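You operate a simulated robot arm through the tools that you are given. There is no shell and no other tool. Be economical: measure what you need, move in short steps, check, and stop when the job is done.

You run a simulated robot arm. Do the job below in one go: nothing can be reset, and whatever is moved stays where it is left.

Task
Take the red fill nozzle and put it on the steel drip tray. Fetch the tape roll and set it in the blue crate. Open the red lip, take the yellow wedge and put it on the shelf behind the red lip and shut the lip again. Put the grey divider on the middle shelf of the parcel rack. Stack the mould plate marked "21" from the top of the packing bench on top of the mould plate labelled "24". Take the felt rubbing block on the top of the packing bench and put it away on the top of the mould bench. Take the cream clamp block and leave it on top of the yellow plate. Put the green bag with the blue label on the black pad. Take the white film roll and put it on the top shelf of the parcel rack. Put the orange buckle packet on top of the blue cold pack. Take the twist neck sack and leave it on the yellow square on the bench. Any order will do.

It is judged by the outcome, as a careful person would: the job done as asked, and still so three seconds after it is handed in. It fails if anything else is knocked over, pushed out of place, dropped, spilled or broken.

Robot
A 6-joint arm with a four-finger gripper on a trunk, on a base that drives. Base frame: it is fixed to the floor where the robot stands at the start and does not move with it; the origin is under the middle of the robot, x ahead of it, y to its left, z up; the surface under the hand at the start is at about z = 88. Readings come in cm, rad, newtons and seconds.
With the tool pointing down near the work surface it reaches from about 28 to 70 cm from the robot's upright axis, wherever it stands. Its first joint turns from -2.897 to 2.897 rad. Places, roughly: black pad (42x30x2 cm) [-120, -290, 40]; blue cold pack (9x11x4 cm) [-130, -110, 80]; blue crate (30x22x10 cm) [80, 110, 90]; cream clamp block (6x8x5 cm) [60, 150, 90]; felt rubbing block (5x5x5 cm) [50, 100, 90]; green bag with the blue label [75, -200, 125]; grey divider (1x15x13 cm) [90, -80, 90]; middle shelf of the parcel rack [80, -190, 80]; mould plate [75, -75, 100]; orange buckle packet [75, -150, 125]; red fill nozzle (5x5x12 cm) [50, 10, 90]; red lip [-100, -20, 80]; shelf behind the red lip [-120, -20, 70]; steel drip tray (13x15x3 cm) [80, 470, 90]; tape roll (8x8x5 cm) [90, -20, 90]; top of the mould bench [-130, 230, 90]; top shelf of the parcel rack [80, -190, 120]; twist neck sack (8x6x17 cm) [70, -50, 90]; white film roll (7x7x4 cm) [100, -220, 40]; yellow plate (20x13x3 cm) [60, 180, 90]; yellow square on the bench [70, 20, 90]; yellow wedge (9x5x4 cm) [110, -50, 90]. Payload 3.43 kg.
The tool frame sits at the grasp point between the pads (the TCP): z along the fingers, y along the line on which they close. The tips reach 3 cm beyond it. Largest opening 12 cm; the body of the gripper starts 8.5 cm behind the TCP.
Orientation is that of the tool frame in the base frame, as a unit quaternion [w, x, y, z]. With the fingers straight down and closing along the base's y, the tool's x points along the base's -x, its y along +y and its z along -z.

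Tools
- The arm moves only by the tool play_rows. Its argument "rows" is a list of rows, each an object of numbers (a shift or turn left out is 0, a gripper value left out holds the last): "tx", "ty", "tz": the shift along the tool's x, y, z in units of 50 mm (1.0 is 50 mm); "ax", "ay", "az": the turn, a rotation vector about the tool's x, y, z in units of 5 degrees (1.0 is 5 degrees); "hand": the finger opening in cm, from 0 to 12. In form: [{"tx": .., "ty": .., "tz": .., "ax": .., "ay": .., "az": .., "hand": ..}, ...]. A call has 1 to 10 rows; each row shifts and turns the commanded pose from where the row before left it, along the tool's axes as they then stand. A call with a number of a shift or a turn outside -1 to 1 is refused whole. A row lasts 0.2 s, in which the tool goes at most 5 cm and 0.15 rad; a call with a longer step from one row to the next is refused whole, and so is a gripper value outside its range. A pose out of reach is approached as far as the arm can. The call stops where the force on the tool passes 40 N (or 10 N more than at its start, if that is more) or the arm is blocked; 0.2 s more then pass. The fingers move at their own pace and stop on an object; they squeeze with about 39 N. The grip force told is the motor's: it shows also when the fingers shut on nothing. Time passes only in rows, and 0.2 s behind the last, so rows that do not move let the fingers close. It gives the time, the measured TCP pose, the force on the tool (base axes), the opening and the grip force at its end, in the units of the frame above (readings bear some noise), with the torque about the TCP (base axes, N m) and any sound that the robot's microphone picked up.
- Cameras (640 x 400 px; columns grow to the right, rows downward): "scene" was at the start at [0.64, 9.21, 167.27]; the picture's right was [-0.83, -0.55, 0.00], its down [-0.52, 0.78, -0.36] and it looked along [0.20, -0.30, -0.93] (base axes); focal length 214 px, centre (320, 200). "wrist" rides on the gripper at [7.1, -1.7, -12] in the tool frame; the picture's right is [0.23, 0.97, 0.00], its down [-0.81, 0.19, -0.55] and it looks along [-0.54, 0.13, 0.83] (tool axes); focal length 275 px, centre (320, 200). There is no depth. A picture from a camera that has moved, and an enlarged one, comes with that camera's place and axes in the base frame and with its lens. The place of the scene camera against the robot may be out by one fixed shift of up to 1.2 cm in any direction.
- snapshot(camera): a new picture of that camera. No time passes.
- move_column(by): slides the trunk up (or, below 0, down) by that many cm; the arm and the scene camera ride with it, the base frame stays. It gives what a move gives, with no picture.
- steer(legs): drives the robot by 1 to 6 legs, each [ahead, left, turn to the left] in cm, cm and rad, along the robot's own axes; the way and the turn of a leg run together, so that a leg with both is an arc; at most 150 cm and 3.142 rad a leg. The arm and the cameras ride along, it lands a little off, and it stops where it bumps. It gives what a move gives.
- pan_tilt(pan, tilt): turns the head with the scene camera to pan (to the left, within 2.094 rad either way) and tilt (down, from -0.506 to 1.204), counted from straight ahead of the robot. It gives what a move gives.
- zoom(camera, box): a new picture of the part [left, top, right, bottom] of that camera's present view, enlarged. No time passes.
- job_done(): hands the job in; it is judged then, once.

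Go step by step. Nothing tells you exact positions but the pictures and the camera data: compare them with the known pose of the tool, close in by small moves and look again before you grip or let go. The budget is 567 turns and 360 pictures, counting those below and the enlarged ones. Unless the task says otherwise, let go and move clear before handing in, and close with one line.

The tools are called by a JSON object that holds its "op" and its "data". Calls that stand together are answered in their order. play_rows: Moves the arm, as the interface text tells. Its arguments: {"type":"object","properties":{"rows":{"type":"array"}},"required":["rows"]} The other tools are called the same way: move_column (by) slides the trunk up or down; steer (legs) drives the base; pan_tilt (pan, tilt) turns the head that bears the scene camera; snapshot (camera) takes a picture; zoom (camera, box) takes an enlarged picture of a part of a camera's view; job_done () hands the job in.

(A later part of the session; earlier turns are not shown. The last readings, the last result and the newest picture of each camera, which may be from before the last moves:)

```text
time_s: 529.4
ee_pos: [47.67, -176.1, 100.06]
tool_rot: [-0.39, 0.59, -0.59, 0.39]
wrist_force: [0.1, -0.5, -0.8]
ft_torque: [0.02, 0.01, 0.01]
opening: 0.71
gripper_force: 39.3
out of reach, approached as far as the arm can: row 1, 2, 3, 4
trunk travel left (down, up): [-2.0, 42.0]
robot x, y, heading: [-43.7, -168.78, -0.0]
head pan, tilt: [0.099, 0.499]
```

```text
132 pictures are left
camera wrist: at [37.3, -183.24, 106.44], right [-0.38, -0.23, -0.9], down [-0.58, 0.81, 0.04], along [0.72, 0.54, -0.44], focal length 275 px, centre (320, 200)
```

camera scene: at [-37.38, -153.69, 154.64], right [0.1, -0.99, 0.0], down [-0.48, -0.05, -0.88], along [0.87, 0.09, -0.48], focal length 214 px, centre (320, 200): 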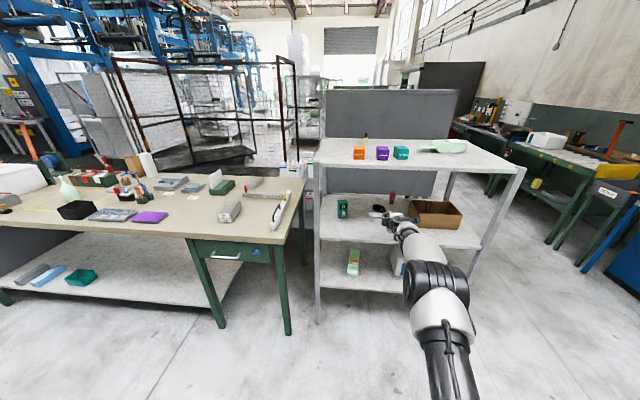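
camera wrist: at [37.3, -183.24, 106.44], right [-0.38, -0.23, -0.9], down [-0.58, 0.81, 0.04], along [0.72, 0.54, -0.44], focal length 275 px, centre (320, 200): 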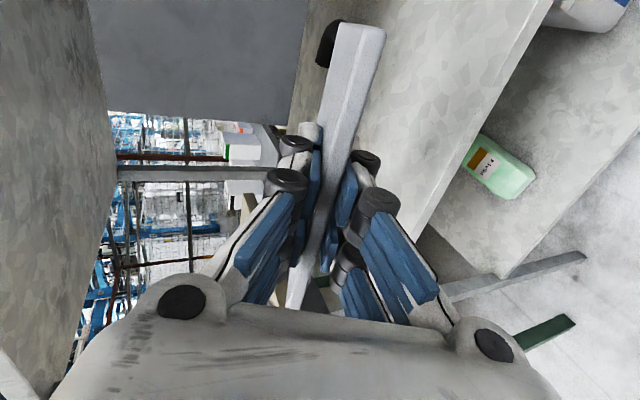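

Good view: the middle shelf's front is free. Lowering a bit more while extending, then driving in.

{"op": "play_rows", "data": {"rows": [{"ty": 0.32, "tz": 0.28}, {"ty": 0.32, "tz": 0.28}, {"ty": 0.32, "tz": 0.28}, {}]}}

{"op": "steer", "data": {"legs": [[10, 0, 0]]}}

{"op": "snapshot", "data": {"camera": "wrist"}}

{"op": "zoom", "data": {"camera": "scene", "box": [310, 130, 510, 290]}}

```text
time_s: 530.4
ee_pos: [49.37, -176.4, 94.0]
tool_rot: [0.391, -0.589, 0.589, -0.392]
wrist_force: [-0.3, 0.0, -1.0]
ft_torque: [0.02, 0.03, 0.02]
opening: 0.71
gripper_force: 39.1
out of reach, approached as far as the arm can: row 3
trunk travel left (down, up): [-2.0, 42.0]
robot x, y, heading: [-44.0, -168.38, 0.003]
head pan, tilt: [0.099, 0.499]
```

```text
time_s: 531.5
ee_pos: [59.21, -176.31, 93.9]
tool_rot: [0.391, -0.589, 0.59, -0.39]
wrist_force: [-0.3, 0.0, -0.8]
ft_torque: [-0.05, 0.02, -0.01]
opening: 0.71
gripper_force: 39.2
trunk travel left (down, up): [-2.0, 42.0]
robot x, y, heading: [-33.97, -168.62, 0.003]
head pan, tilt: [0.099, 0.499]
```

```text
131 pictures are left
camera wrist: at [48.77, -183.37, 100.24], right [-0.38, -0.23, -0.9], down [-0.58, 0.81, 0.04], along [0.72, 0.54, -0.44], focal length 275 px, centre (320, 200)
```

wrist: 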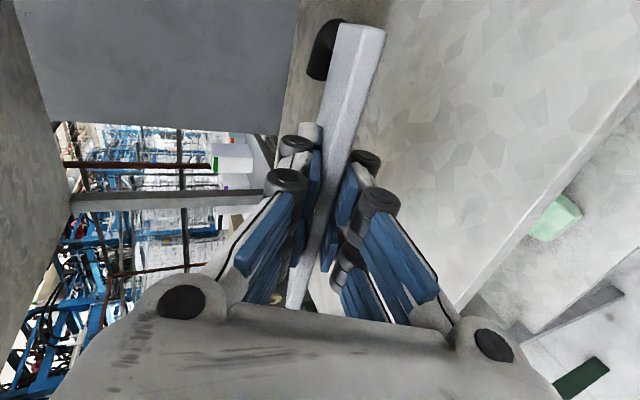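

```text
2.50 times, centred on (410, 210) of scene
camera zoom: at [-27.45, -153.69, 154.63], right [0.1, -0.99, 0.0], down [-0.48, -0.05, -0.88], along [0.87, 0.09, -0.48], focal length 536 px, centre (95, 175)
```

zoom: 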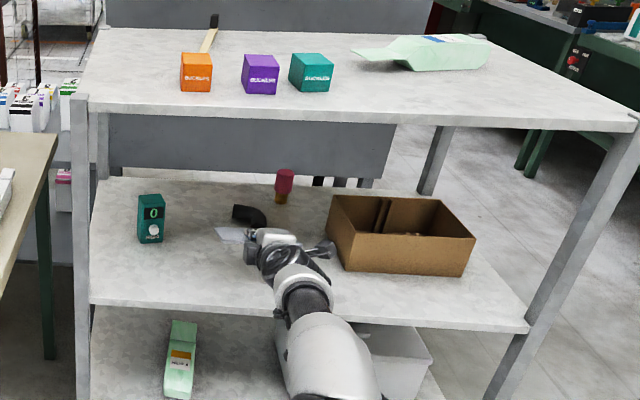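

Path is clear. Driving 7 cm further in, then lowering.

{"op": "steer", "data": {"legs": [[6, 0, 0]]}}

{"op": "play_rows", "data": {"rows": [{"ty": 0.37, "tz": 0.15}, {"ty": 0.37, "tz": 0.15}, {"ty": 0.37, "tz": 0.15}, {}]}}

{"op": "snapshot", "data": {"camera": "wrist"}}

{"op": "zoom", "data": {"camera": "scene", "box": [340, 180, 470, 290]}}

```text
time_s: 532.5
ee_pos: [65.23, -176.34, 93.9]
tool_rot: [0.39, -0.588, 0.59, -0.392]
wrist_force: [0.4, 0.4, -0.4]
ft_torque: [0.0, -0.01, 0.02]
opening: 0.76
gripper_force: 39.4
trunk travel left (down, up): [-2.0, 42.0]
robot x, y, heading: [-28.61, -168.92, -0.0]
head pan, tilt: [0.099, 0.499]
```

```text
time_s: 533.5
ee_pos: [64.38, -176.8, 87.73]
tool_rot: [0.39, -0.589, 0.59, -0.392]
wrist_force: [-0.2, 0.5, 0.0]
ft_torque: [0.01, 0.02, -0.01]
opening: 0.74
gripper_force: 39.3
out of reach, approached as far as the arm can: row 2, 3
trunk travel left (down, up): [-2.0, 42.0]
robot x, y, heading: [-28.03, -168.3, -0.003]
head pan, tilt: [0.099, 0.499]
```

```text
129 pictures are left
camera wrist: at [53.79, -183.88, 94.11], right [-0.38, -0.23, -0.9], down [-0.58, 0.81, 0.04], along [0.72, 0.54, -0.44], focal length 275 px, centre (320, 200)
```

wrist: 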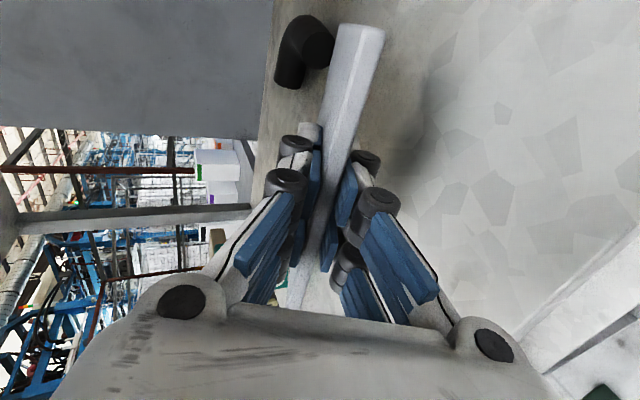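

```text
3.64 times, centred on (405, 235) of scene
camera zoom: at [-21.55, -153.68, 154.64], right [0.1, -0.99, 0.0], down [-0.48, -0.05, -0.88], along [0.87, 0.09, -0.48], focal length 780 px, centre (11, 73)
```

zoom: 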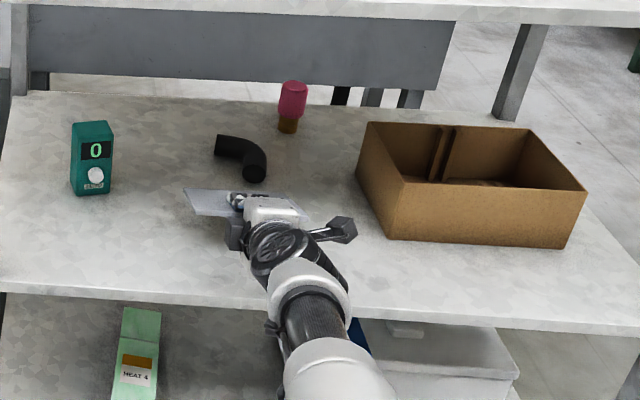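

{"op": "move_column", "data": {"by": -1.9}}

{"op": "play_rows", "data": {"rows": [{"ty": 0.12, "tz": 0.03}, {"ty": 0.12, "tz": 0.03}, {}]}}

```text
time_s: 534.1
ee_pos: [64.34, -176.82, 85.91]
tool_rot: [0.39, -0.589, 0.59, -0.391]
wrist_force: [0.6, -0.4, 0.7]
ft_torque: [-0.01, 0.0, 0.02]
opening: 0.72
gripper_force: 39.0
trunk travel left (down, up): [-0.1, 43.9]
robot x, y, heading: [-28.01, -168.31, -0.001]
head pan, tilt: [0.099, 0.499]
```

```text
time_s: 535.0
ee_pos: [64.06, -176.69, 84.62]
tool_rot: [0.391, -0.589, 0.589, -0.391]
wrist_force: [0.3, -0.1, -1.3]
ft_torque: [0.02, 0.02, 0.0]
opening: 0.71
gripper_force: 38.6
trunk travel left (down, up): [-0.1, 43.9]
robot x, y, heading: [-28.49, -168.35, -0.001]
head pan, tilt: [0.099, 0.499]
```

{"op": "play_rows", "data": {"rows": [{"ty": 0.1, "tz": 0.03}, {"ty": 0.1, "tz": 0.03}, {}]}}

{"op": "zoom", "data": {"camera": "scene", "box": [340, 180, 470, 290]}}

```text
time_s: 535.8
ee_pos: [63.77, -176.8, 83.89]
tool_rot: [0.392, -0.588, 0.589, -0.392]
wrist_force: [1.4, -0.3, 5.3]
ft_torque: [-0.19, -0.52, 0.08]
opening: 0.74
gripper_force: 39.0
trunk travel left (down, up): [-0.1, 43.9]
robot x, y, heading: [-28.34, -168.43, -0.0]
head pan, tilt: [0.099, 0.499]
```

```text
3.64 times, centred on (405, 235) of scene
camera zoom: at [-21.63, -153.67, 152.75], right [0.1, -0.99, 0.0], down [-0.48, -0.05, -0.88], along [0.87, 0.09, -0.48], focal length 780 px, centre (11, 73)
```

zoom: 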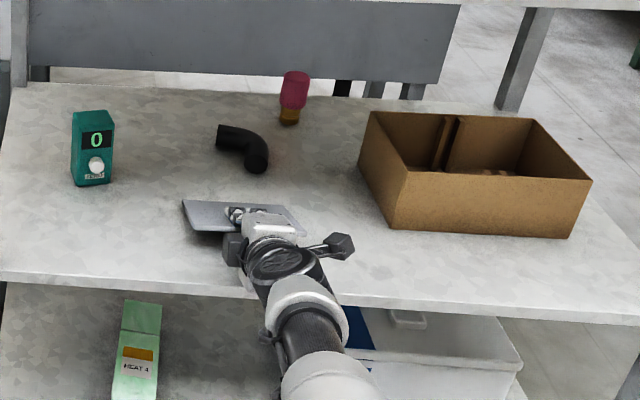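

The far edge touches the shelf. I'll go 6 cm deeper for margin before releasing: lift slightly, drive in, lower again.

{"op": "play_rows", "data": {"rows": [{"ty": -0.16, "tz": -0.06}, {}]}}

{"op": "steer", "data": {"legs": [[6, 0, 0]]}}

{"op": "play_rows", "data": {"rows": [{"ty": 0.1, "tz": 0.04}, {"ty": 0.08, "tz": 0.03}, {}]}}

{"op": "zoom", "data": {"camera": "scene", "box": [340, 180, 470, 290]}}

```text
time_s: 536.4
ee_pos: [63.92, -176.74, 84.47]
tool_rot: [0.39, -0.589, 0.59, -0.391]
wrist_force: [-1.1, 0.7, -0.7]
ft_torque: [-0.01, 0.05, 0.05]
opening: 0.74
gripper_force: 38.5
trunk travel left (down, up): [-0.1, 43.9]
robot x, y, heading: [-28.37, -168.63, -0.005]
head pan, tilt: [0.099, 0.499]
```

```text
time_s: 537.3
ee_pos: [69.93, -176.77, 84.54]
tool_rot: [0.39, -0.589, 0.59, -0.392]
wrist_force: [-0.2, -0.2, -0.8]
ft_torque: [0.02, -0.03, -0.01]
opening: 0.72
gripper_force: 38.4
trunk travel left (down, up): [-0.1, 43.9]
robot x, y, heading: [-22.02, -168.43, 0.002]
head pan, tilt: [0.099, 0.499]
```

```text
time_s: 538.1
ee_pos: [69.67, -176.8, 83.81]
tool_rot: [0.392, -0.588, 0.589, -0.393]
wrist_force: [2.5, 0.2, 8.4]
ft_torque: [-0.14, -0.8, 0.01]
opening: 0.73
gripper_force: 39.0
trunk travel left (down, up): [-0.1, 43.9]
robot x, y, heading: [-21.93, -168.2, -0.001]
head pan, tilt: [0.099, 0.499]
```

```text
3.64 times, centred on (405, 235) of scene
camera zoom: at [-15.7, -153.67, 152.75], right [0.1, -0.99, 0.0], down [-0.48, -0.05, -0.88], along [0.87, 0.09, -0.48], focal length 780 px, centre (11, 73)
```

zoom: 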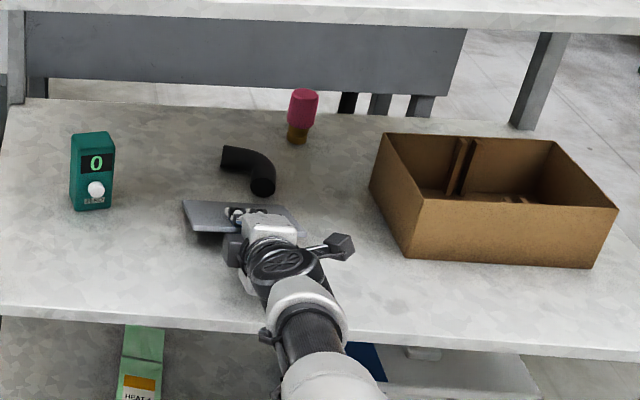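

Now opening gradually so the near edge follows the lower finger down.

{"op": "play_rows", "data": {"rows": [{"hand": 1.5}, {}, {"hand": 2.2}, {}, {"hand": 3}, {}, {}]}}

{"op": "snapshot", "data": {"camera": "wrist"}}

{"op": "zoom", "data": {"camera": "scene", "box": [370, 210, 430, 260]}}

```text
time_s: 539.7
ee_pos: [69.73, -176.72, 83.6]
tool_rot: [0.39, -0.589, 0.589, -0.391]
wrist_force: [0.2, 0.0, 0.1]
ft_torque: [-0.03, -0.03, 0.01]
opening: 3.01
gripper_force: 0.7
trunk travel left (down, up): [-0.1, 43.9]
robot x, y, heading: [-22.46, -168.48, -0.003]
head pan, tilt: [0.099, 0.499]
```

```text
125 pictures are left
camera wrist: at [59.25, -183.86, 89.88], right [-0.38, -0.23, -0.9], down [-0.58, 0.81, 0.04], along [0.72, 0.54, -0.44], focal length 275 px, centre (320, 200)
```

wrist: 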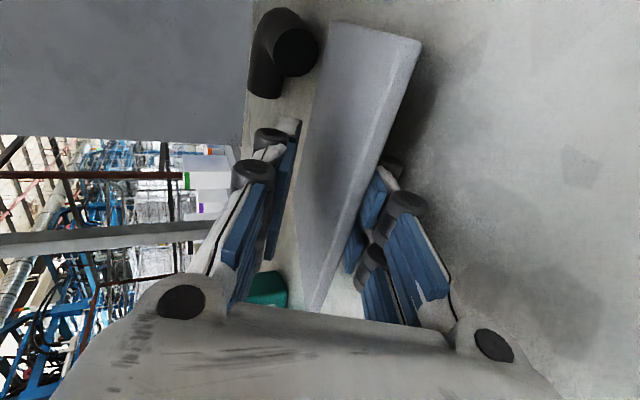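

```text
8.00 times, centred on (400, 235) of scene
camera zoom: at [-15.6, -153.68, 152.74], right [0.1, -0.99, 0.0], down [-0.48, -0.05, -0.88], along [0.87, 0.09, -0.48], focal length 1716 px, centre (-320, -80)
```

zoom: 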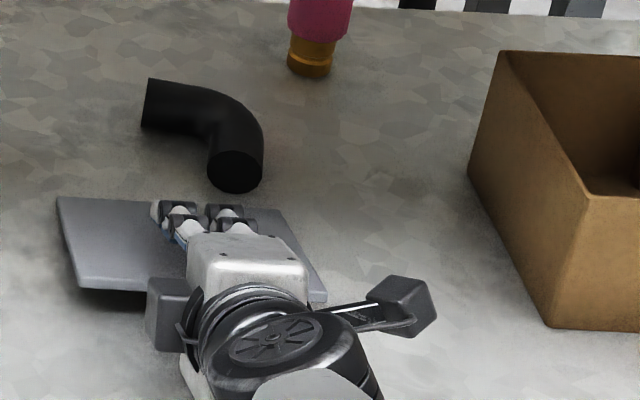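

It is resting on the lower finger, tilted less. Backing the base slowly so the finger slides out.

{"op": "steer", "data": {"legs": [[-3, 0, 0]]}}

{"op": "zoom", "data": {"camera": "scene", "box": [370, 200, 450, 270]}}

```text
time_s: 540.6
ee_pos: [66.74, -176.69, 83.52]
tool_rot: [0.39, -0.589, 0.59, -0.391]
wrist_force: [-0.4, 0.5, -0.1]
ft_torque: [-0.01, 0.01, 0.0]
opening: 2.98
gripper_force: 0.6
trunk travel left (down, up): [-0.1, 43.9]
robot x, y, heading: [-25.33, -168.34, -0.002]
head pan, tilt: [0.099, 0.499]
```

```text
5.71 times, centred on (410, 235) of scene
camera zoom: at [-18.62, -153.68, 152.74], right [0.1, -0.99, 0.0], down [-0.48, -0.05, -0.88], along [0.87, 0.09, -0.48], focal length 1226 px, centre (-194, 0)
```

zoom: 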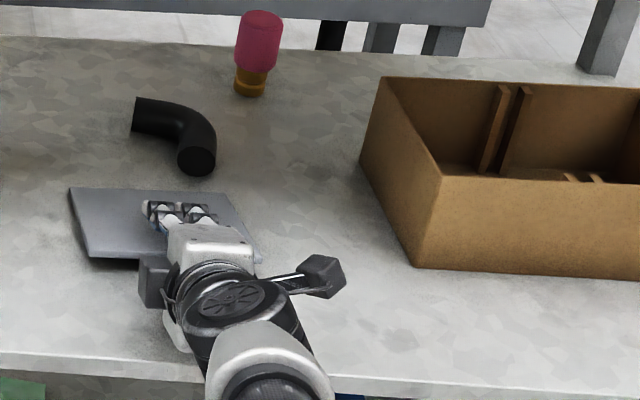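

It drags only slightly. Continuing.

{"op": "steer", "data": {"legs": [[-3, 0, 0]]}}

{"op": "zoom", "data": {"camera": "scene", "box": [370, 200, 450, 270]}}

{"op": "snapshot", "data": {"camera": "wrist"}}

```text
time_s: 541.4
ee_pos: [63.72, -176.6, 83.53]
tool_rot: [0.39, -0.589, 0.59, -0.391]
wrist_force: [0.1, -0.1, 0.0]
ft_torque: [-0.01, -0.02, -0.03]
opening: 3.0
gripper_force: 0.9
trunk travel left (down, up): [-0.1, 43.9]
robot x, y, heading: [-28.58, -168.54, 0.0]
head pan, tilt: [0.099, 0.499]
```

```text
5.71 times, centred on (410, 235) of scene
camera zoom: at [-21.59, -153.68, 152.74], right [0.1, -0.99, 0.0], down [-0.48, -0.05, -0.88], along [0.87, 0.09, -0.48], focal length 1226 px, centre (-194, 0)
```

zoom: 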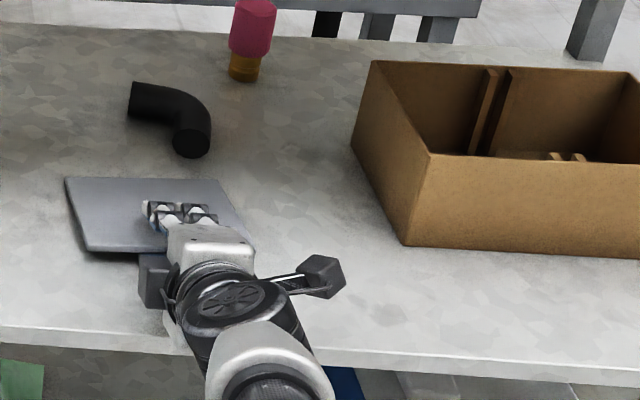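

```text
121 pictures are left
camera wrist: at [53.27, -183.83, 89.85], right [-0.38, -0.23, -0.9], down [-0.58, 0.81, 0.04], along [0.72, 0.54, -0.44], focal length 275 px, centre (320, 200)
```

wrist: 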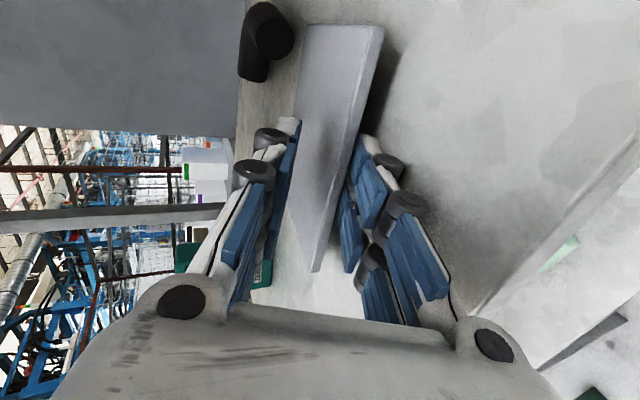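

{"op": "steer", "data": {"legs": [[-4, 0, 0]]}}

{"op": "zoom", "data": {"camera": "scene", "box": [370, 190, 450, 260]}}

{"op": "snapshot", "data": {"camera": "wrist"}}

```text
time_s: 542.3
ee_pos: [59.72, -176.77, 83.63]
tool_rot: [0.391, -0.589, 0.59, -0.39]
wrist_force: [-1.0, -0.2, 1.2]
ft_torque: [-0.02, 0.0, -0.04]
opening: 3.0
gripper_force: 0.1
trunk travel left (down, up): [-0.1, 43.9]
robot x, y, heading: [-31.88, -168.19, -0.002]
head pan, tilt: [0.099, 0.499]
```

```text
5.71 times, centred on (410, 225) of scene
camera zoom: at [-25.56, -153.68, 152.74], right [0.1, -0.99, 0.0], down [-0.48, -0.05, -0.88], along [0.87, 0.09, -0.48], focal length 1226 px, centre (-194, 57)
```

zoom: 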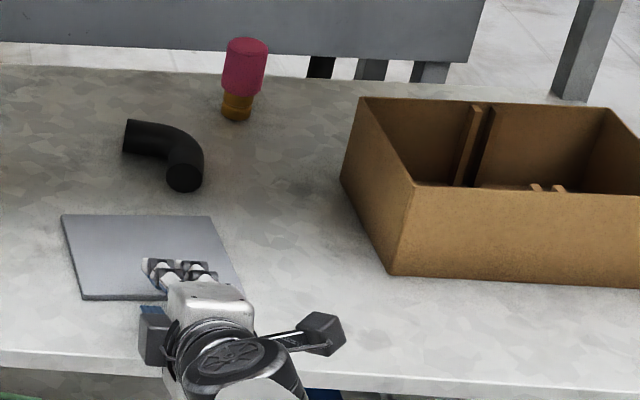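

```text
119 pictures are left
camera wrist: at [49.3, -183.83, 89.84], right [-0.38, -0.23, -0.9], down [-0.58, 0.81, 0.04], along [0.72, 0.54, -0.44], focal length 275 px, centre (320, 200)
```

wrist: 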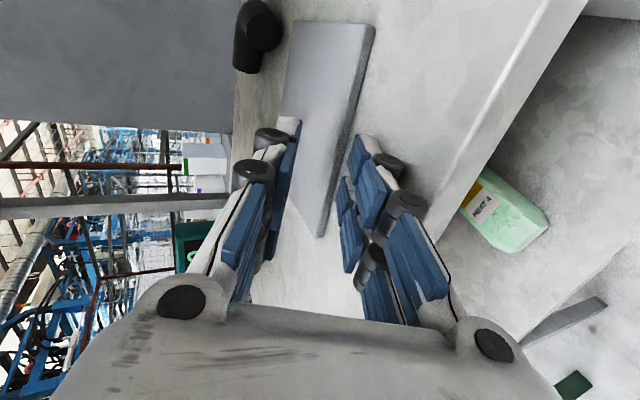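

Nearly out; the divider lies almost flat and well on the shelf. Backing out completely.

{"op": "steer", "data": {"legs": [[-4, 0, 0], [-14, 0, 0]]}}

{"op": "zoom", "data": {"camera": "scene", "box": [310, 130, 490, 290]}}

```text
time_s: 544.1
ee_pos: [41.73, -176.86, 83.46]
tool_rot: [0.391, -0.589, 0.59, -0.391]
wrist_force: [0.0, 0.2, -0.7]
ft_torque: [0.0, 0.01, 0.01]
opening: 2.98
gripper_force: 0.1
trunk travel left (down, up): [-0.1, 43.9]
robot x, y, heading: [-49.73, -168.24, -0.004]
head pan, tilt: [0.099, 0.499]
```

```text
2.50 times, centred on (400, 210) of scene
camera zoom: at [-43.49, -153.7, 152.75], right [0.1, -1.0, 0.0], down [-0.48, -0.05, -0.88], along [0.87, 0.09, -0.48], focal length 536 px, centre (120, 175)
```

zoom: 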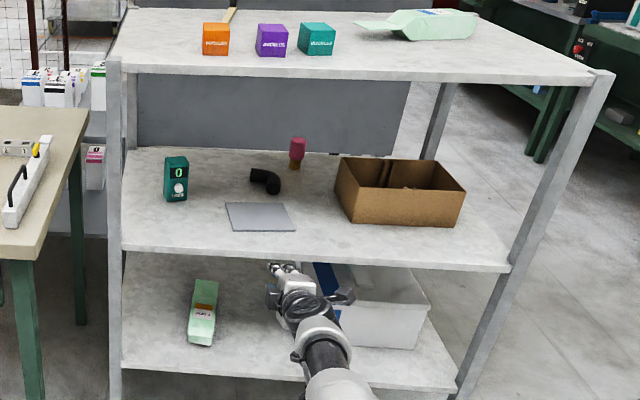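

Divider done. Now the white film roll on the bottom shelf near (100,-220): moving right to look at that part.

{"op": "steer", "data": {"legs": [[0, -45, 0]]}}

{"op": "pan_tilt", "data": {"pan": 0.25, "tilt": 0.55}}

{"op": "snapshot", "data": {"camera": "scene"}}

{"op": "snapshot", "data": {"camera": "wrist"}}

```text
time_s: 546.8
ee_pos: [41.84, -221.16, 83.54]
tool_rot: [-0.391, 0.59, -0.589, 0.391]
wrist_force: [-0.7, 0.0, 0.4]
ft_torque: [-0.02, 0.02, 0.01]
opening: 2.99
gripper_force: 0.1
trunk travel left (down, up): [-0.1, 43.9]
robot x, y, heading: [-50.08, -213.62, 0.004]
head pan, tilt: [0.099, 0.499]
```

```text
time_s: 547.5
ee_pos: [41.84, -221.21, 83.56]
tool_rot: [-0.391, 0.591, -0.588, 0.39]
wrist_force: [-0.4, -0.7, 0.7]
ft_torque: [0.0, 0.0, -0.02]
opening: 3.03
gripper_force: 0.0
trunk travel left (down, up): [-0.1, 43.9]
robot x, y, heading: [-49.92, -213.5, 0.004]
head pan, tilt: [0.25, 0.55]
```

```text
117 pictures are left
camera scene: at [-43.79, -197.15, 152.29], right [0.25, -0.97, 0.0], down [-0.51, -0.13, -0.85], along [0.83, 0.21, -0.52], focal length 214 px, centre (320, 200)
```

scene: 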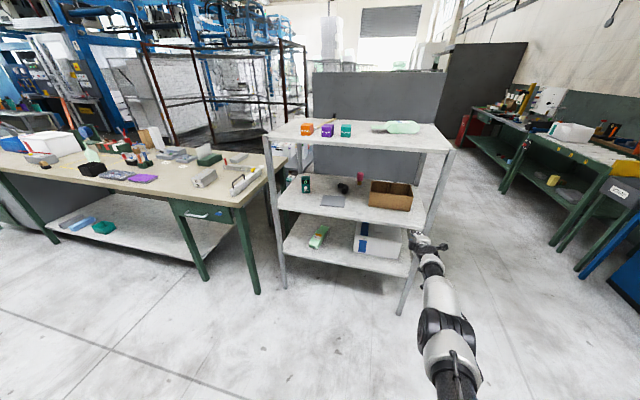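

```text
116 pictures are left
camera wrist: at [31.52, -228.35, 89.84], right [-0.38, -0.23, -0.9], down [-0.59, 0.81, 0.04], along [0.72, 0.54, -0.44], focal length 275 px, centre (320, 200)
```

wrist: 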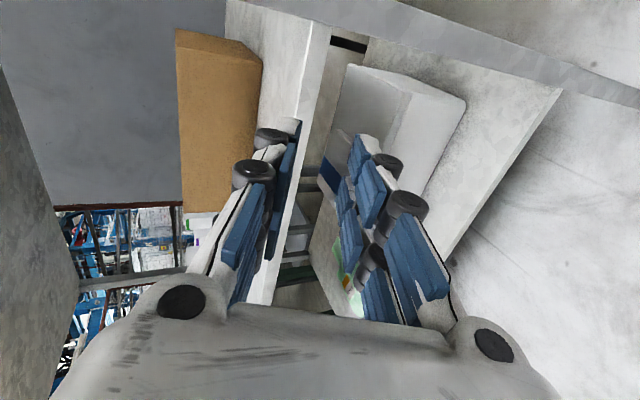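

{"op": "zoom", "data": {"camera": "scene", "box": [270, 110, 450, 290]}}

```text
2.22 times, centred on (360, 200) of scene
camera zoom: at [-43.79, -197.15, 152.29], right [0.25, -0.97, 0.0], down [-0.51, -0.13, -0.85], along [0.83, 0.21, -0.52], focal length 477 px, centre (231, 200)
```

zoom: 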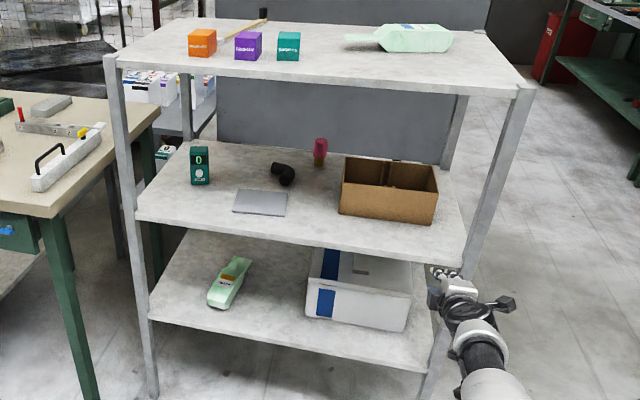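

The roll must be hidden behind the bin on the bottom shelf, so I'll approach from the rack's right end. First folding the arm to a compact vertical pose.

{"op": "move_column", "data": {"by": 20}}

{"op": "play_rows", "data": {"rows": [{"ax": -1}, {"ax": -1}, {"ax": -1}, {"ax": -1}, {"ax": -1}, {"ax": -1}, {"ax": -1}, {"ax": -1}, {"ax": -1}, {}]}}

{"op": "play_rows", "data": {"rows": [{"ax": -1}, {"ax": -1}, {"ax": -1}, {"ax": -1}, {"ax": -0.4}, {"ty": 0.8}, {"ty": 0.8}, {"ty": 0.8}, {"ty": 0.8}, {"ty": 0.8}]}}

{"op": "play_rows", "data": {"rows": [{"az": 1}, {"az": 1}, {"az": 1}, {"az": 1}, {"az": 1}, {"az": 1}, {"az": 1}, {"az": 1}, {"az": 1}]}}

{"op": "play_rows", "data": {"rows": [{"az": 1}, {"az": 1}, {"az": 1}, {"az": 1}, {"az": 1}, {"az": 1}, {"az": 1}, {"az": 1}, {"az": 1}, {"hand": 10}]}}

```text
time_s: 549.7
ee_pos: [41.99, -221.22, 103.56]
tool_rot: [-0.391, 0.591, -0.589, 0.389]
wrist_force: [-0.6, 0.0, 0.4]
ft_torque: [0.01, 0.03, -0.02]
opening: 3.01
gripper_force: 0.0
trunk travel left (down, up): [-20.1, 23.9]
robot x, y, heading: [-49.75, -213.32, 0.005]
head pan, tilt: [0.25, 0.55]
```

```text
time_s: 551.9
ee_pos: [29.99, -222.03, 104.51]
tool_rot: [-0.136, 0.695, -0.693, 0.135]
wrist_force: [-0.3, -0.1, -0.3]
ft_torque: [-0.02, -0.01, 0.0]
opening: 3.02
gripper_force: 0.0
out of reach, approached as far as the arm can: row 1, 2, 3, 4, 5, 6, 7, 8, 9
trunk travel left (down, up): [-20.1, 23.9]
robot x, y, heading: [-50.2, -213.38, 0.004]
head pan, tilt: [0.25, 0.55]
```

```text
time_s: 554.1
ee_pos: [0.73, -221.09, 106.4]
tool_rot: [-0.002, 0.708, -0.706, 0.002]
wrist_force: [-0.5, 0.2, -0.1]
ft_torque: [0.0, -0.02, -0.02]
opening: 3.01
gripper_force: 0.0
out of reach, approached as far as the arm can: row 1, 2, 3, 4, 5
trunk travel left (down, up): [-20.1, 23.9]
robot x, y, heading: [-50.21, -212.93, 0.005]
head pan, tilt: [0.25, 0.55]
```

```text
time_s: 556.1
ee_pos: [0.85, -221.11, 106.34]
tool_rot: [-0.001, -0.383, 0.924, 0.0]
wrist_force: [-0.2, -0.7, -0.9]
ft_torque: [-0.01, 0.01, -0.02]
opening: 3.02
gripper_force: 0.1
trunk travel left (down, up): [-20.1, 23.9]
robot x, y, heading: [-49.97, -213.42, 0.005]
head pan, tilt: [0.25, 0.55]
```

```text
time_s: 558.3
ee_pos: [0.76, -221.05, 106.43]
tool_rot: [0.001, -0.001, 1.0, 0.0]
wrist_force: [0.6, -0.3, 0.0]
ft_torque: [0.0, 0.04, -0.04]
opening: 5.79
gripper_force: 0.1
trunk travel left (down, up): [-20.1, 23.9]
robot x, y, heading: [-49.69, -213.43, 0.002]
head pan, tilt: [0.25, 0.55]
```

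Arm is compact again. Driving around to the rack's right end and facing it (+y).

{"op": "steer", "data": {"legs": [[0, -92, 0], [140, 0, 0], [0, 0, 1.57]]}}

{"op": "pan_tilt", "data": {"pan": 0.1, "tilt": 0.7}}

{"op": "snapshot", "data": {"camera": "scene"}}

```text
time_s: 573.5
ee_pos: [97.25, -252.56, 106.24]
tool_rot: [-0.001, 0.712, -0.702, 0.0]
wrist_force: [0.4, -0.1, -0.4]
ft_torque: [0.02, -0.05, 0.01]
opening: 9.99
gripper_force: 0.1
trunk travel left (down, up): [-20.1, 23.9]
robot x, y, heading: [90.05, -303.11, 1.589]
head pan, tilt: [0.25, 0.55]
```

```text
time_s: 574.1
ee_pos: [97.27, -252.58, 106.42]
tool_rot: [-0.001, 0.712, -0.702, -0.001]
wrist_force: [0.2, -0.4, -0.6]
ft_torque: [0.01, 0.02, -0.03]
opening: 10.01
gripper_force: 0.1
trunk travel left (down, up): [-20.1, 23.9]
robot x, y, heading: [90.06, -303.64, 1.587]
head pan, tilt: [0.099, 0.7]
```

```text
114 pictures are left
camera scene: at [74.52, -297.35, 170.97], right [0.99, 0.11, 0.0], down [0.07, -0.64, -0.77], along [-0.09, 0.76, -0.64], focal length 214 px, centre (320, 200)
```

scene: 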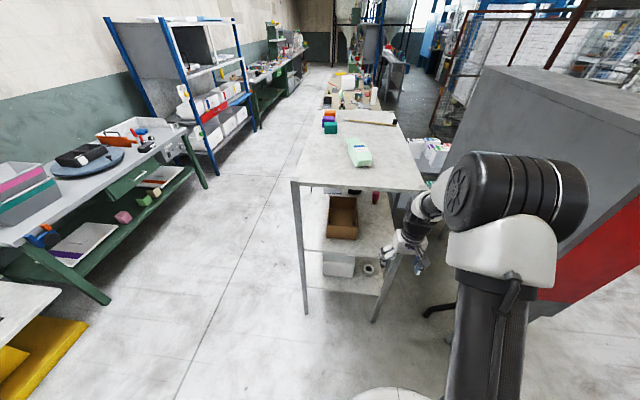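

The film roll is visible on the bottom shelf near this end. Zooming in.

{"op": "zoom", "data": {"camera": "scene", "box": [290, 180, 430, 310]}}

```text
3.08 times, centred on (360, 245) of scene
camera zoom: at [74.52, -297.35, 170.97], right [0.99, 0.11, 0.0], down [0.07, -0.64, -0.77], along [-0.09, 0.76, -0.64], focal length 660 px, centre (197, 62)
```

zoom: 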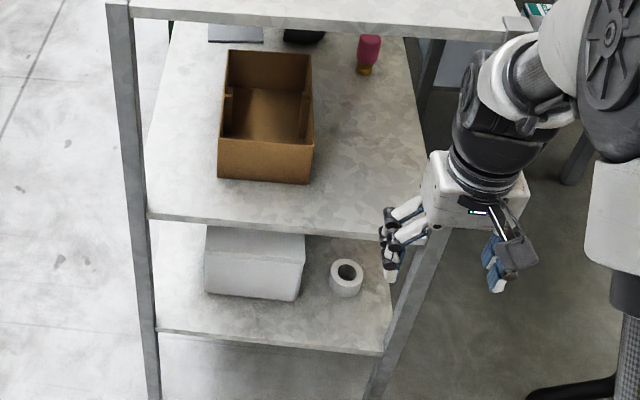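

The roll is at about (97.2,-212.6) on the bottom shelf (z≈40), with the bin to its left. Plan: trunk fully down, tool pitched ~38°, hand entering under the middle shelf.

{"op": "move_column", "data": {"by": -20}}

{"op": "play_rows", "data": {"rows": [{"tx": -0.8}, {"tx": -0.8}, {"tz": 0.8}, {"tz": 0.8}, {"ay": -1}, {"ay": -1}, {"ay": -1}, {"ay": -1}, {}]}}

{"op": "play_rows", "data": {"rows": [{"tx": 0.26, "tz": 0.72}, {"tx": 0.26, "tz": 0.72}, {"tx": 0.26, "tz": 0.72}, {"ay": -1}, {"ay": -1}, {"ay": -1}, {}]}}

```text
time_s: 576.3
ee_pos: [97.21, -252.66, 86.47]
tool_rot: [0.0, 0.712, -0.702, -0.001]
wrist_force: [0.0, -0.5, 0.1]
ft_torque: [0.0, 0.02, -0.04]
opening: 9.99
gripper_force: 0.1
trunk travel left (down, up): [-0.1, 43.9]
robot x, y, heading: [89.89, -303.22, 1.592]
head pan, tilt: [0.099, 0.7]
```

```text
time_s: 578.3
ee_pos: [97.05, -244.62, 78.37]
tool_rot: [-0.122, 0.701, -0.692, -0.125]
wrist_force: [0.1, -0.7, -0.1]
ft_torque: [-0.03, 0.02, 0.0]
opening: 10.0
gripper_force: 0.1
trunk travel left (down, up): [-0.1, 43.9]
robot x, y, heading: [89.97, -303.17, 1.583]
head pan, tilt: [0.099, 0.7]
```

```text
time_s: 579.9
ee_pos: [96.5, -244.75, 66.78]
tool_rot: [-0.188, 0.684, -0.674, -0.206]
wrist_force: [0.7, 0.6, 0.6]
ft_torque: [0.02, 0.0, -0.01]
opening: 9.97
gripper_force: 0.0
out of reach, approached as far as the arm can: row 4
trunk travel left (down, up): [-0.1, 43.9]
robot x, y, heading: [90.08, -303.16, 1.589]
head pan, tilt: [0.099, 0.7]
```

{"op": "play_rows", "data": {"rows": [{"tx": 0.43, "tz": 0.68}, {"tx": 0.43, "tz": 0.68}, {"tx": 0.35, "tz": 0.55}, {}]}}

{"op": "snapshot", "data": {"camera": "wrist"}}

```text
time_s: 580.9
ee_pos: [95.67, -244.03, 55.5]
tool_rot: [-0.183, 0.682, -0.678, -0.207]
wrist_force: [0.3, 0.0, -0.4]
ft_torque: [0.02, -0.02, -0.03]
opening: 9.99
gripper_force: 0.2
out of reach, approached as far as the arm can: row 2
trunk travel left (down, up): [-0.1, 43.9]
robot x, y, heading: [90.13, -303.29, 1.582]
head pan, tilt: [0.099, 0.7]
```

```text
112 pictures are left
camera wrist: at [97.68, -256.42, 61.97], right [-0.97, -0.21, -0.09], down [-0.17, 0.39, 0.9], along [-0.16, 0.9, -0.42], focal length 275 px, centre (320, 200)
```

wrist: 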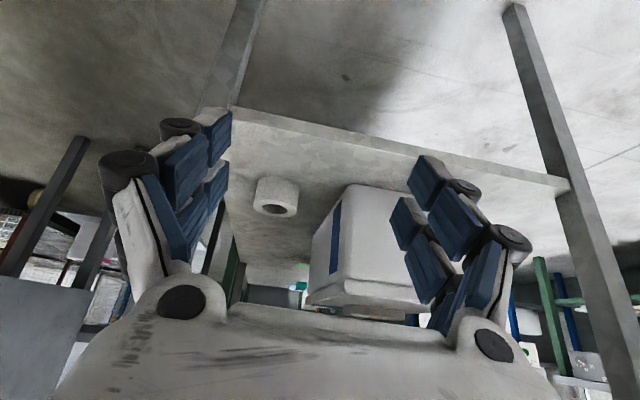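

The roll is confirmed at (97,-212), shelf z≈41. Lowering further outside the rack before driving in.

{"op": "play_rows", "data": {"rows": [{"tx": 0.25, "tz": 0.55, "ty": -0.1}, {"tx": 0.25, "tz": 0.55, "ty": -0.1}, {"tx": 0.15, "tz": 0.35, "ty": -0.06}, {}]}}

```text
time_s: 581.9
ee_pos: [96.61, -242.99, 47.63]
tool_rot: [-0.187, 0.685, -0.674, -0.205]
wrist_force: [-0.3, 0.4, -0.5]
ft_torque: [0.04, -0.01, 0.0]
opening: 9.98
gripper_force: 0.0
trunk travel left (down, up): [-0.1, 43.9]
robot x, y, heading: [90.15, -303.32, 1.586]
head pan, tilt: [0.099, 0.7]
```

{"op": "steer", "data": {"legs": [[20, 0, 0]]}}

{"op": "snapshot", "data": {"camera": "wrist"}}

{"op": "zoom", "data": {"camera": "scene", "box": [290, 200, 430, 340]}}

```text
time_s: 583.5
ee_pos: [96.21, -222.89, 47.75]
tool_rot: [-0.186, 0.685, -0.674, -0.206]
wrist_force: [-0.6, -0.8, 0.4]
ft_torque: [-0.03, 0.03, -0.03]
opening: 10.0
gripper_force: 0.1
trunk travel left (down, up): [-0.1, 43.9]
robot x, y, heading: [89.36, -283.69, 1.587]
head pan, tilt: [0.099, 0.7]
```

```text
111 pictures are left
camera wrist: at [98.36, -235.32, 54.08], right [-0.97, -0.22, -0.1], down [-0.18, 0.39, 0.9], along [-0.16, 0.9, -0.42], focal length 275 px, centre (320, 200)
```

wrist: 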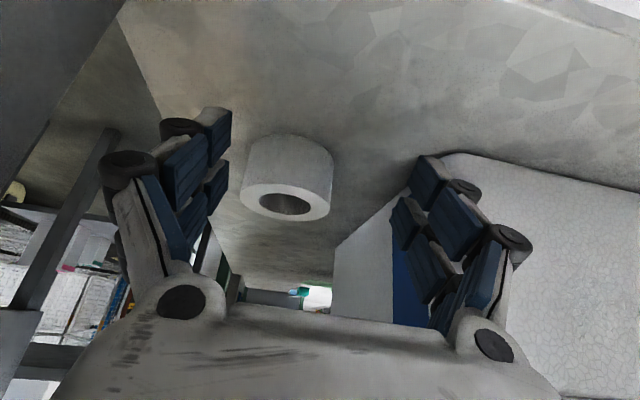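

```text
2.86 times, centred on (360, 270) of scene
camera zoom: at [74.2, -277.36, 150.97], right [0.99, 0.12, 0.0], down [0.07, -0.64, -0.76], along [-0.09, 0.76, -0.64], focal length 613 px, centre (206, 0)
```

zoom: 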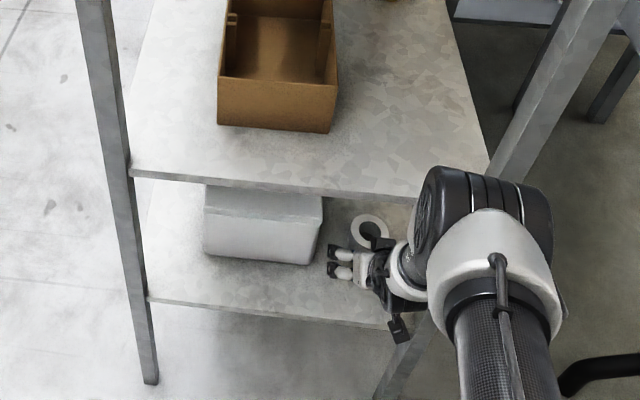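

Aligned. Advancing 9.4 cm over the roll with a small lateral correction, then lowering 3 cm.

{"op": "play_rows", "data": {"rows": [{"tx": -0.523, "tz": 0.333, "ty": -0.08}, {"tx": -0.523, "tz": 0.333, "ty": -0.08}, {"tx": -0.523, "tz": 0.333, "ty": -0.08}, {}]}}

{"op": "play_rows", "data": {"rows": [{"tx": 0.16, "tz": 0.25}, {"tx": 0.16, "tz": 0.25}, {}]}}

{"op": "snapshot", "data": {"camera": "wrist"}}

```text
time_s: 584.5
ee_pos: [97.4, -215.38, 47.14]
tool_rot: [-0.181, 0.682, -0.677, -0.209]
wrist_force: [0.7, 0.2, 0.7]
ft_torque: [0.05, -0.03, -0.04]
opening: 9.98
gripper_force: 0.2
out of reach, approached as far as the arm can: row 3
trunk travel left (down, up): [-0.1, 43.9]
robot x, y, heading: [89.71, -283.65, 1.583]
head pan, tilt: [0.099, 0.7]
```

```text
time_s: 585.3
ee_pos: [96.69, -214.87, 45.24]
tool_rot: [-0.188, 0.685, -0.673, -0.205]
wrist_force: [0.2, 0.7, -0.6]
ft_torque: [-0.01, -0.01, -0.01]
opening: 9.97
gripper_force: 0.1
out of reach, approached as far as the arm can: row 2
trunk travel left (down, up): [-0.1, 43.9]
robot x, y, heading: [89.72, -283.34, 1.591]
head pan, tilt: [0.099, 0.7]
```

```text
109 pictures are left
camera wrist: at [98.75, -227.25, 51.53], right [-0.97, -0.22, -0.1], down [-0.18, 0.39, 0.9], along [-0.16, 0.9, -0.41], focal length 275 px, centre (320, 200)
```

wrist: 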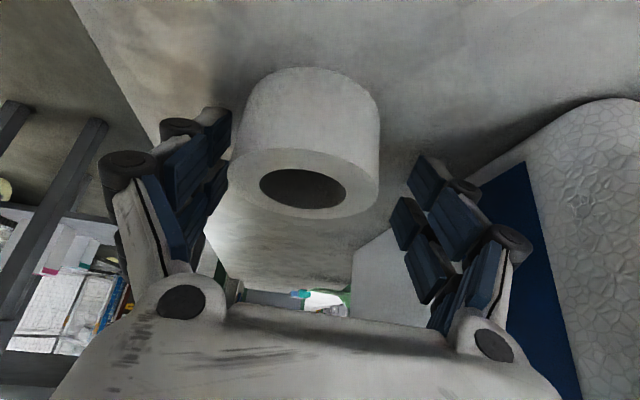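

Nearly there; a 2 cm forward nudge with the base and slight corrections, then gripping.

{"op": "steer", "data": {"legs": [[1.8, -0.6, 0]]}}

{"op": "play_rows", "data": {"rows": [{"tx": 0.06, "tz": 0.1}, {"hand": 0}, {}, {}, {}, {}, {}]}}

{"op": "snapshot", "data": {"camera": "wrist"}}

```text
time_s: 586.1
ee_pos: [97.28, -213.14, 45.02]
tool_rot: [-0.187, 0.685, -0.674, -0.205]
wrist_force: [0.8, 0.6, 0.6]
ft_torque: [-0.03, 0.03, -0.04]
opening: 10.02
gripper_force: 0.1
trunk travel left (down, up): [-0.1, 43.9]
robot x, y, heading: [90.14, -281.74, 1.589]
head pan, tilt: [0.099, 0.7]
```

```text
time_s: 587.1
ee_pos: [98.04, -212.74, 45.55]
tool_rot: [-0.197, 0.681, -0.674, -0.208]
wrist_force: [4.2, -3.9, 16.3]
ft_torque: [-0.35, -0.58, -0.09]
opening: 6.73
gripper_force: 24.3
out of reach, approached as far as the arm can: row 1
trunk travel left (down, up): [-0.1, 43.9]
robot x, y, heading: [90.54, -281.67, 1.588]
head pan, tilt: [0.099, 0.7]
stopped in row 4: the force on the tool passed its limit at 52 N (the readings are from after the stop); the commanded pose is now the measured one
```

```text
108 pictures are left
camera wrist: at [99.9, -225.28, 51.76], right [-0.97, -0.21, -0.12], down [-0.19, 0.37, 0.91], along [-0.15, 0.91, -0.4], focal length 275 px, centre (320, 200)
```

wrist: 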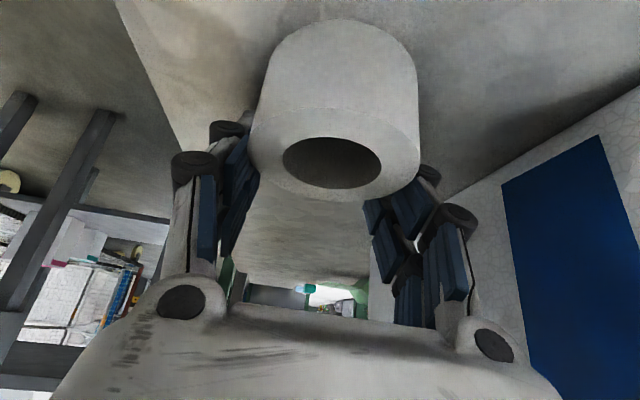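

The fingers went about 2.3 cm too deep relative to the roll's centre. Reopening, backing off and regripping.

{"op": "play_rows", "data": {"rows": [{"hand": 10}, {}, {"tx": 0.2, "tz": -0.14}, {"tx": 0.2, "tz": -0.14}, {}]}}

{"op": "snapshot", "data": {"camera": "wrist"}}

```text
time_s: 588.3
ee_pos: [97.27, -213.74, 45.06]
tool_rot: [-0.186, 0.685, -0.671, -0.216]
wrist_force: [0.5, -0.1, 0.4]
ft_torque: [0.0, 0.02, 0.0]
opening: 10.0
gripper_force: 0.0
out of reach, approached as far as the arm can: row 3, 4
trunk travel left (down, up): [-0.1, 43.9]
robot x, y, heading: [89.94, -281.54, 1.589]
head pan, tilt: [0.099, 0.7]
```

```text
107 pictures are left
camera wrist: at [99.49, -226.14, 51.36], right [-0.97, -0.22, -0.09], down [-0.17, 0.37, 0.91], along [-0.17, 0.9, -0.4], focal length 275 px, centre (320, 200)
```

wrist: 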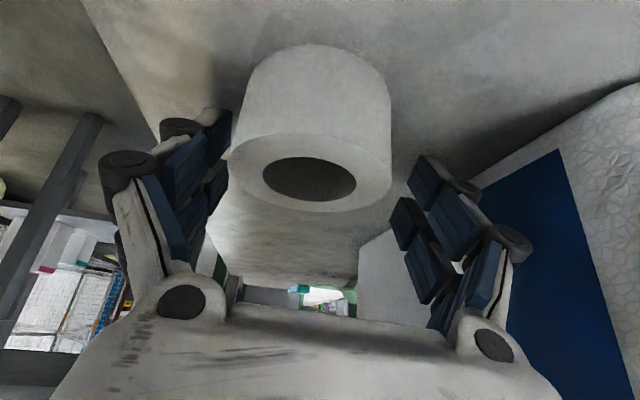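

{"op": "steer", "data": {"legs": [[-1.4, -0.4, 0]]}}

{"op": "play_rows", "data": {"rows": [{"hand": 0}, {}, {}, {}, {}, {}]}}

{"op": "snapshot", "data": {"camera": "wrist"}}

```text
time_s: 589.0
ee_pos: [97.47, -215.07, 45.16]
tool_rot: [-0.187, 0.685, -0.67, -0.216]
wrist_force: [0.0, -0.1, 0.0]
ft_torque: [-0.01, 0.01, -0.01]
opening: 10.02
gripper_force: 0.0
trunk travel left (down, up): [-0.1, 43.9]
robot x, y, heading: [90.68, -282.74, 1.585]
head pan, tilt: [0.099, 0.7]
```

```text
time_s: 590.4
ee_pos: [97.78, -214.72, 45.66]
tool_rot: [-0.191, 0.683, -0.67, -0.218]
wrist_force: [14.6, 1.5, 29.5]
ft_torque: [-0.1, -1.58, 0.16]
opening: 6.82
gripper_force: 39.3
trunk travel left (down, up): [-0.1, 43.9]
robot x, y, heading: [90.45, -283.06, 1.582]
head pan, tilt: [0.099, 0.7]
```

```text
106 pictures are left
camera wrist: at [100.03, -227.29, 51.75], right [-0.97, -0.22, -0.1], down [-0.17, 0.36, 0.91], along [-0.17, 0.9, -0.39], focal length 275 px, centre (320, 200)
```

wrist: 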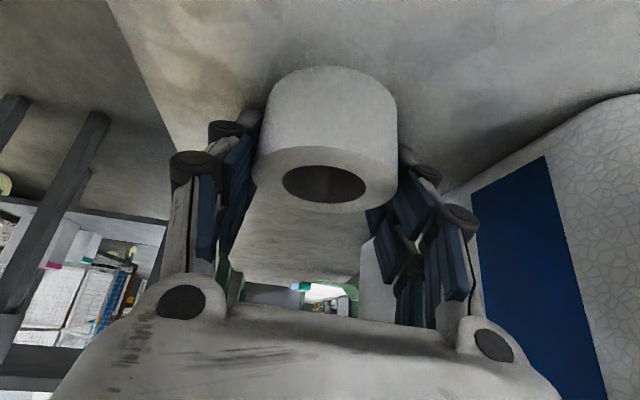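

Gripped across the roll. Lifting gently with the trunk.

{"op": "move_column", "data": {"by": 3}}

{"op": "snapshot", "data": {"camera": "wrist"}}

```text
time_s: 591.2
ee_pos: [97.45, -215.32, 47.94]
tool_rot: [-0.185, 0.685, -0.671, -0.215]
wrist_force: [-0.6, -0.4, -0.9]
ft_torque: [-0.01, 0.0, 0.02]
opening: 6.79
gripper_force: 38.8
trunk travel left (down, up): [-3.1, 40.9]
robot x, y, heading: [90.72, -283.48, 1.587]
head pan, tilt: [0.099, 0.7]
```

```text
105 pictures are left
camera wrist: at [99.74, -227.75, 54.22], right [-0.97, -0.22, -0.09], down [-0.17, 0.38, 0.91], along [-0.17, 0.9, -0.4], focal length 275 px, centre (320, 200)
```

wrist: 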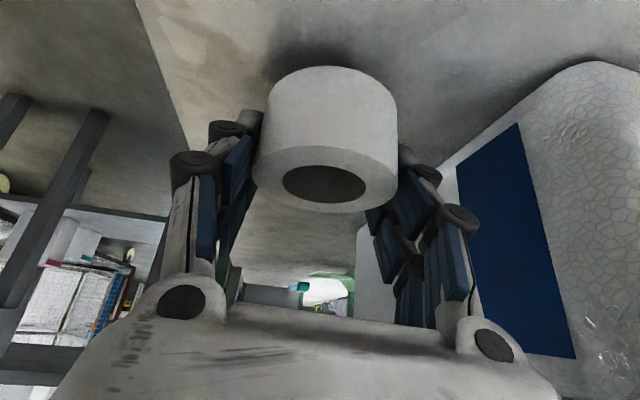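

Held. Backing out of the rack, then raising the trunk and arm (keeping the pitch so the roll stays level).

{"op": "steer", "data": {"legs": [[-32, 0, 0]]}}

{"op": "move_column", "data": {"by": 40}}

{"op": "play_rows", "data": {"rows": [{"tx": -0.48, "tz": -0.76}, {"tx": -0.48, "tz": -0.76}, {"tx": -0.48, "tz": -0.76}, {"tx": -0.48, "tz": -0.76}, {"tx": -0.48, "tz": -0.76}, {"tx": -0.48, "tz": -0.76}, {"tx": -0.48, "tz": -0.76}, {"tx": -0.48, "tz": -0.76}, {"tx": -0.48, "tz": -0.76}, {}]}}

{"op": "snapshot", "data": {"camera": "scene"}}

```text
time_s: 593.3
ee_pos: [98.2, -246.75, 48.23]
tool_rot: [-0.187, 0.684, -0.671, -0.216]
wrist_force: [-0.3, 0.5, -1.1]
ft_torque: [0.04, -0.01, -0.03]
opening: 6.81
gripper_force: 38.9
trunk travel left (down, up): [-3.1, 40.9]
robot x, y, heading: [90.73, -314.83, 1.587]
head pan, tilt: [0.099, 0.7]
```

```text
time_s: 597.1
ee_pos: [98.12, -246.7, 88.11]
tool_rot: [-0.187, 0.684, -0.671, -0.216]
wrist_force: [-0.5, 0.1, -0.7]
ft_torque: [0.0, -0.02, 0.01]
opening: 6.79
gripper_force: 39.3
trunk travel left (down, up): [-43.1, 0.9]
robot x, y, heading: [91.28, -314.91, 1.584]
head pan, tilt: [0.099, 0.7]
```

```text
time_s: 599.4
ee_pos: [99.56, -247.32, 128.66]
tool_rot: [-0.187, 0.684, -0.671, -0.216]
wrist_force: [-0.3, 1.5, -1.1]
ft_torque: [0.02, 0.0, 0.0]
opening: 6.79
gripper_force: 38.8
trunk travel left (down, up): [-43.1, 0.9]
robot x, y, heading: [91.09, -314.48, 1.584]
head pan, tilt: [0.099, 0.7]
```

```text
104 pictures are left
camera scene: at [75.71, -308.51, 193.96], right [0.99, 0.11, 0.0], down [0.07, -0.64, -0.76], along [-0.09, 0.76, -0.64], focal length 214 px, centre (320, 200)
```

scene: 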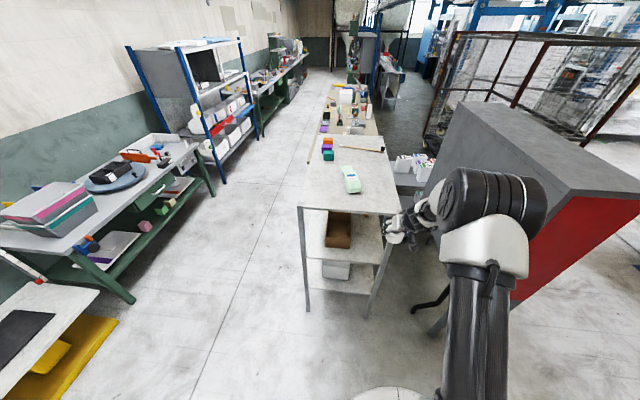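

{"op": "zoom", "data": {"camera": "scene", "box": [290, 110, 430, 230]}}

```text
3.33 times, centred on (360, 170) of scene
camera zoom: at [75.71, -308.51, 193.96], right [0.99, 0.11, 0.0], down [0.07, -0.64, -0.76], along [-0.09, 0.76, -0.64], focal length 715 px, centre (187, 300)
```

zoom: 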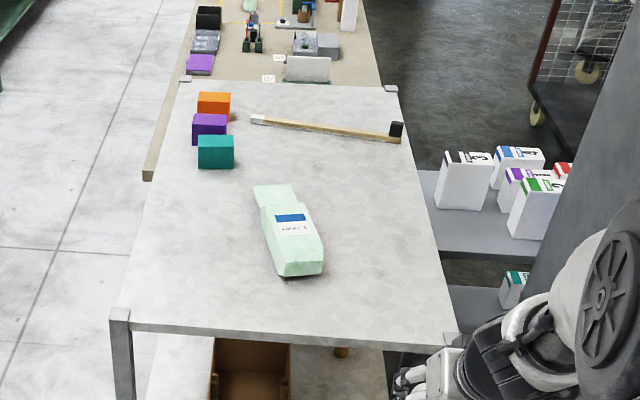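

There's free space right of the bag around (98,-212), straight ahead of the hand. Driving forward 34 cm.

{"op": "steer", "data": {"legs": [[34, 0.8, 0]]}}

{"op": "snapshot", "data": {"camera": "wrist"}}

{"op": "zoom", "data": {"camera": "scene", "box": [300, 120, 420, 220]}}

```text
time_s: 601.6
ee_pos: [98.41, -213.5, 128.67]
tool_rot: [-0.187, 0.683, -0.672, -0.216]
wrist_force: [0.3, -0.4, -0.6]
ft_torque: [0.05, 0.0, 0.0]
opening: 6.8
gripper_force: 39.0
trunk travel left (down, up): [-43.1, 0.9]
robot x, y, heading: [89.89, -280.73, 1.581]
head pan, tilt: [0.099, 0.7]
```

```text
102 pictures are left
camera wrist: at [100.72, -226.02, 134.9], right [-0.97, -0.22, -0.09], down [-0.17, 0.37, 0.91], along [-0.17, 0.9, -0.4], focal length 275 px, centre (320, 200)
```

wrist: 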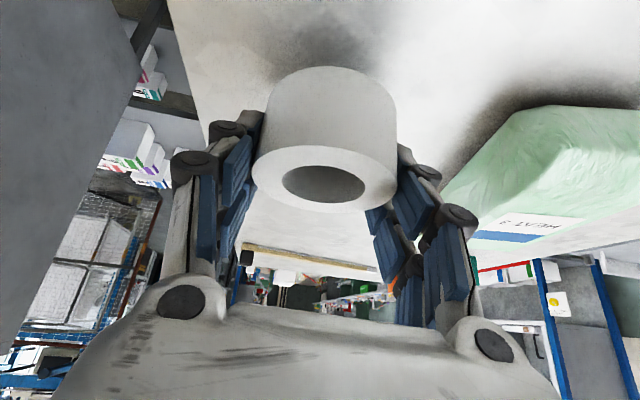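

```text
4.00 times, centred on (360, 170) of scene
camera zoom: at [74.48, -274.71, 193.97], right [0.99, 0.11, 0.0], down [0.07, -0.64, -0.76], along [-0.08, 0.76, -0.64], focal length 858 px, centre (160, 320)
```

zoom: 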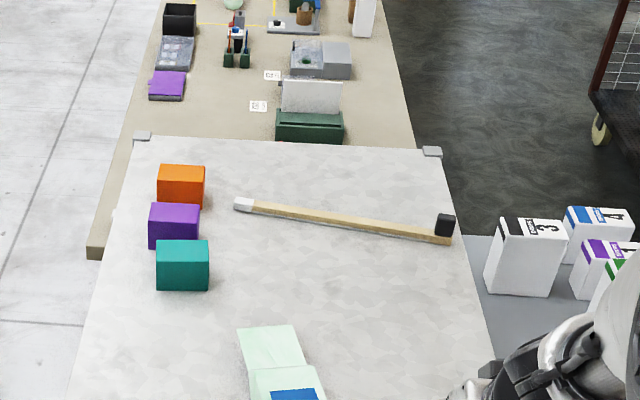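

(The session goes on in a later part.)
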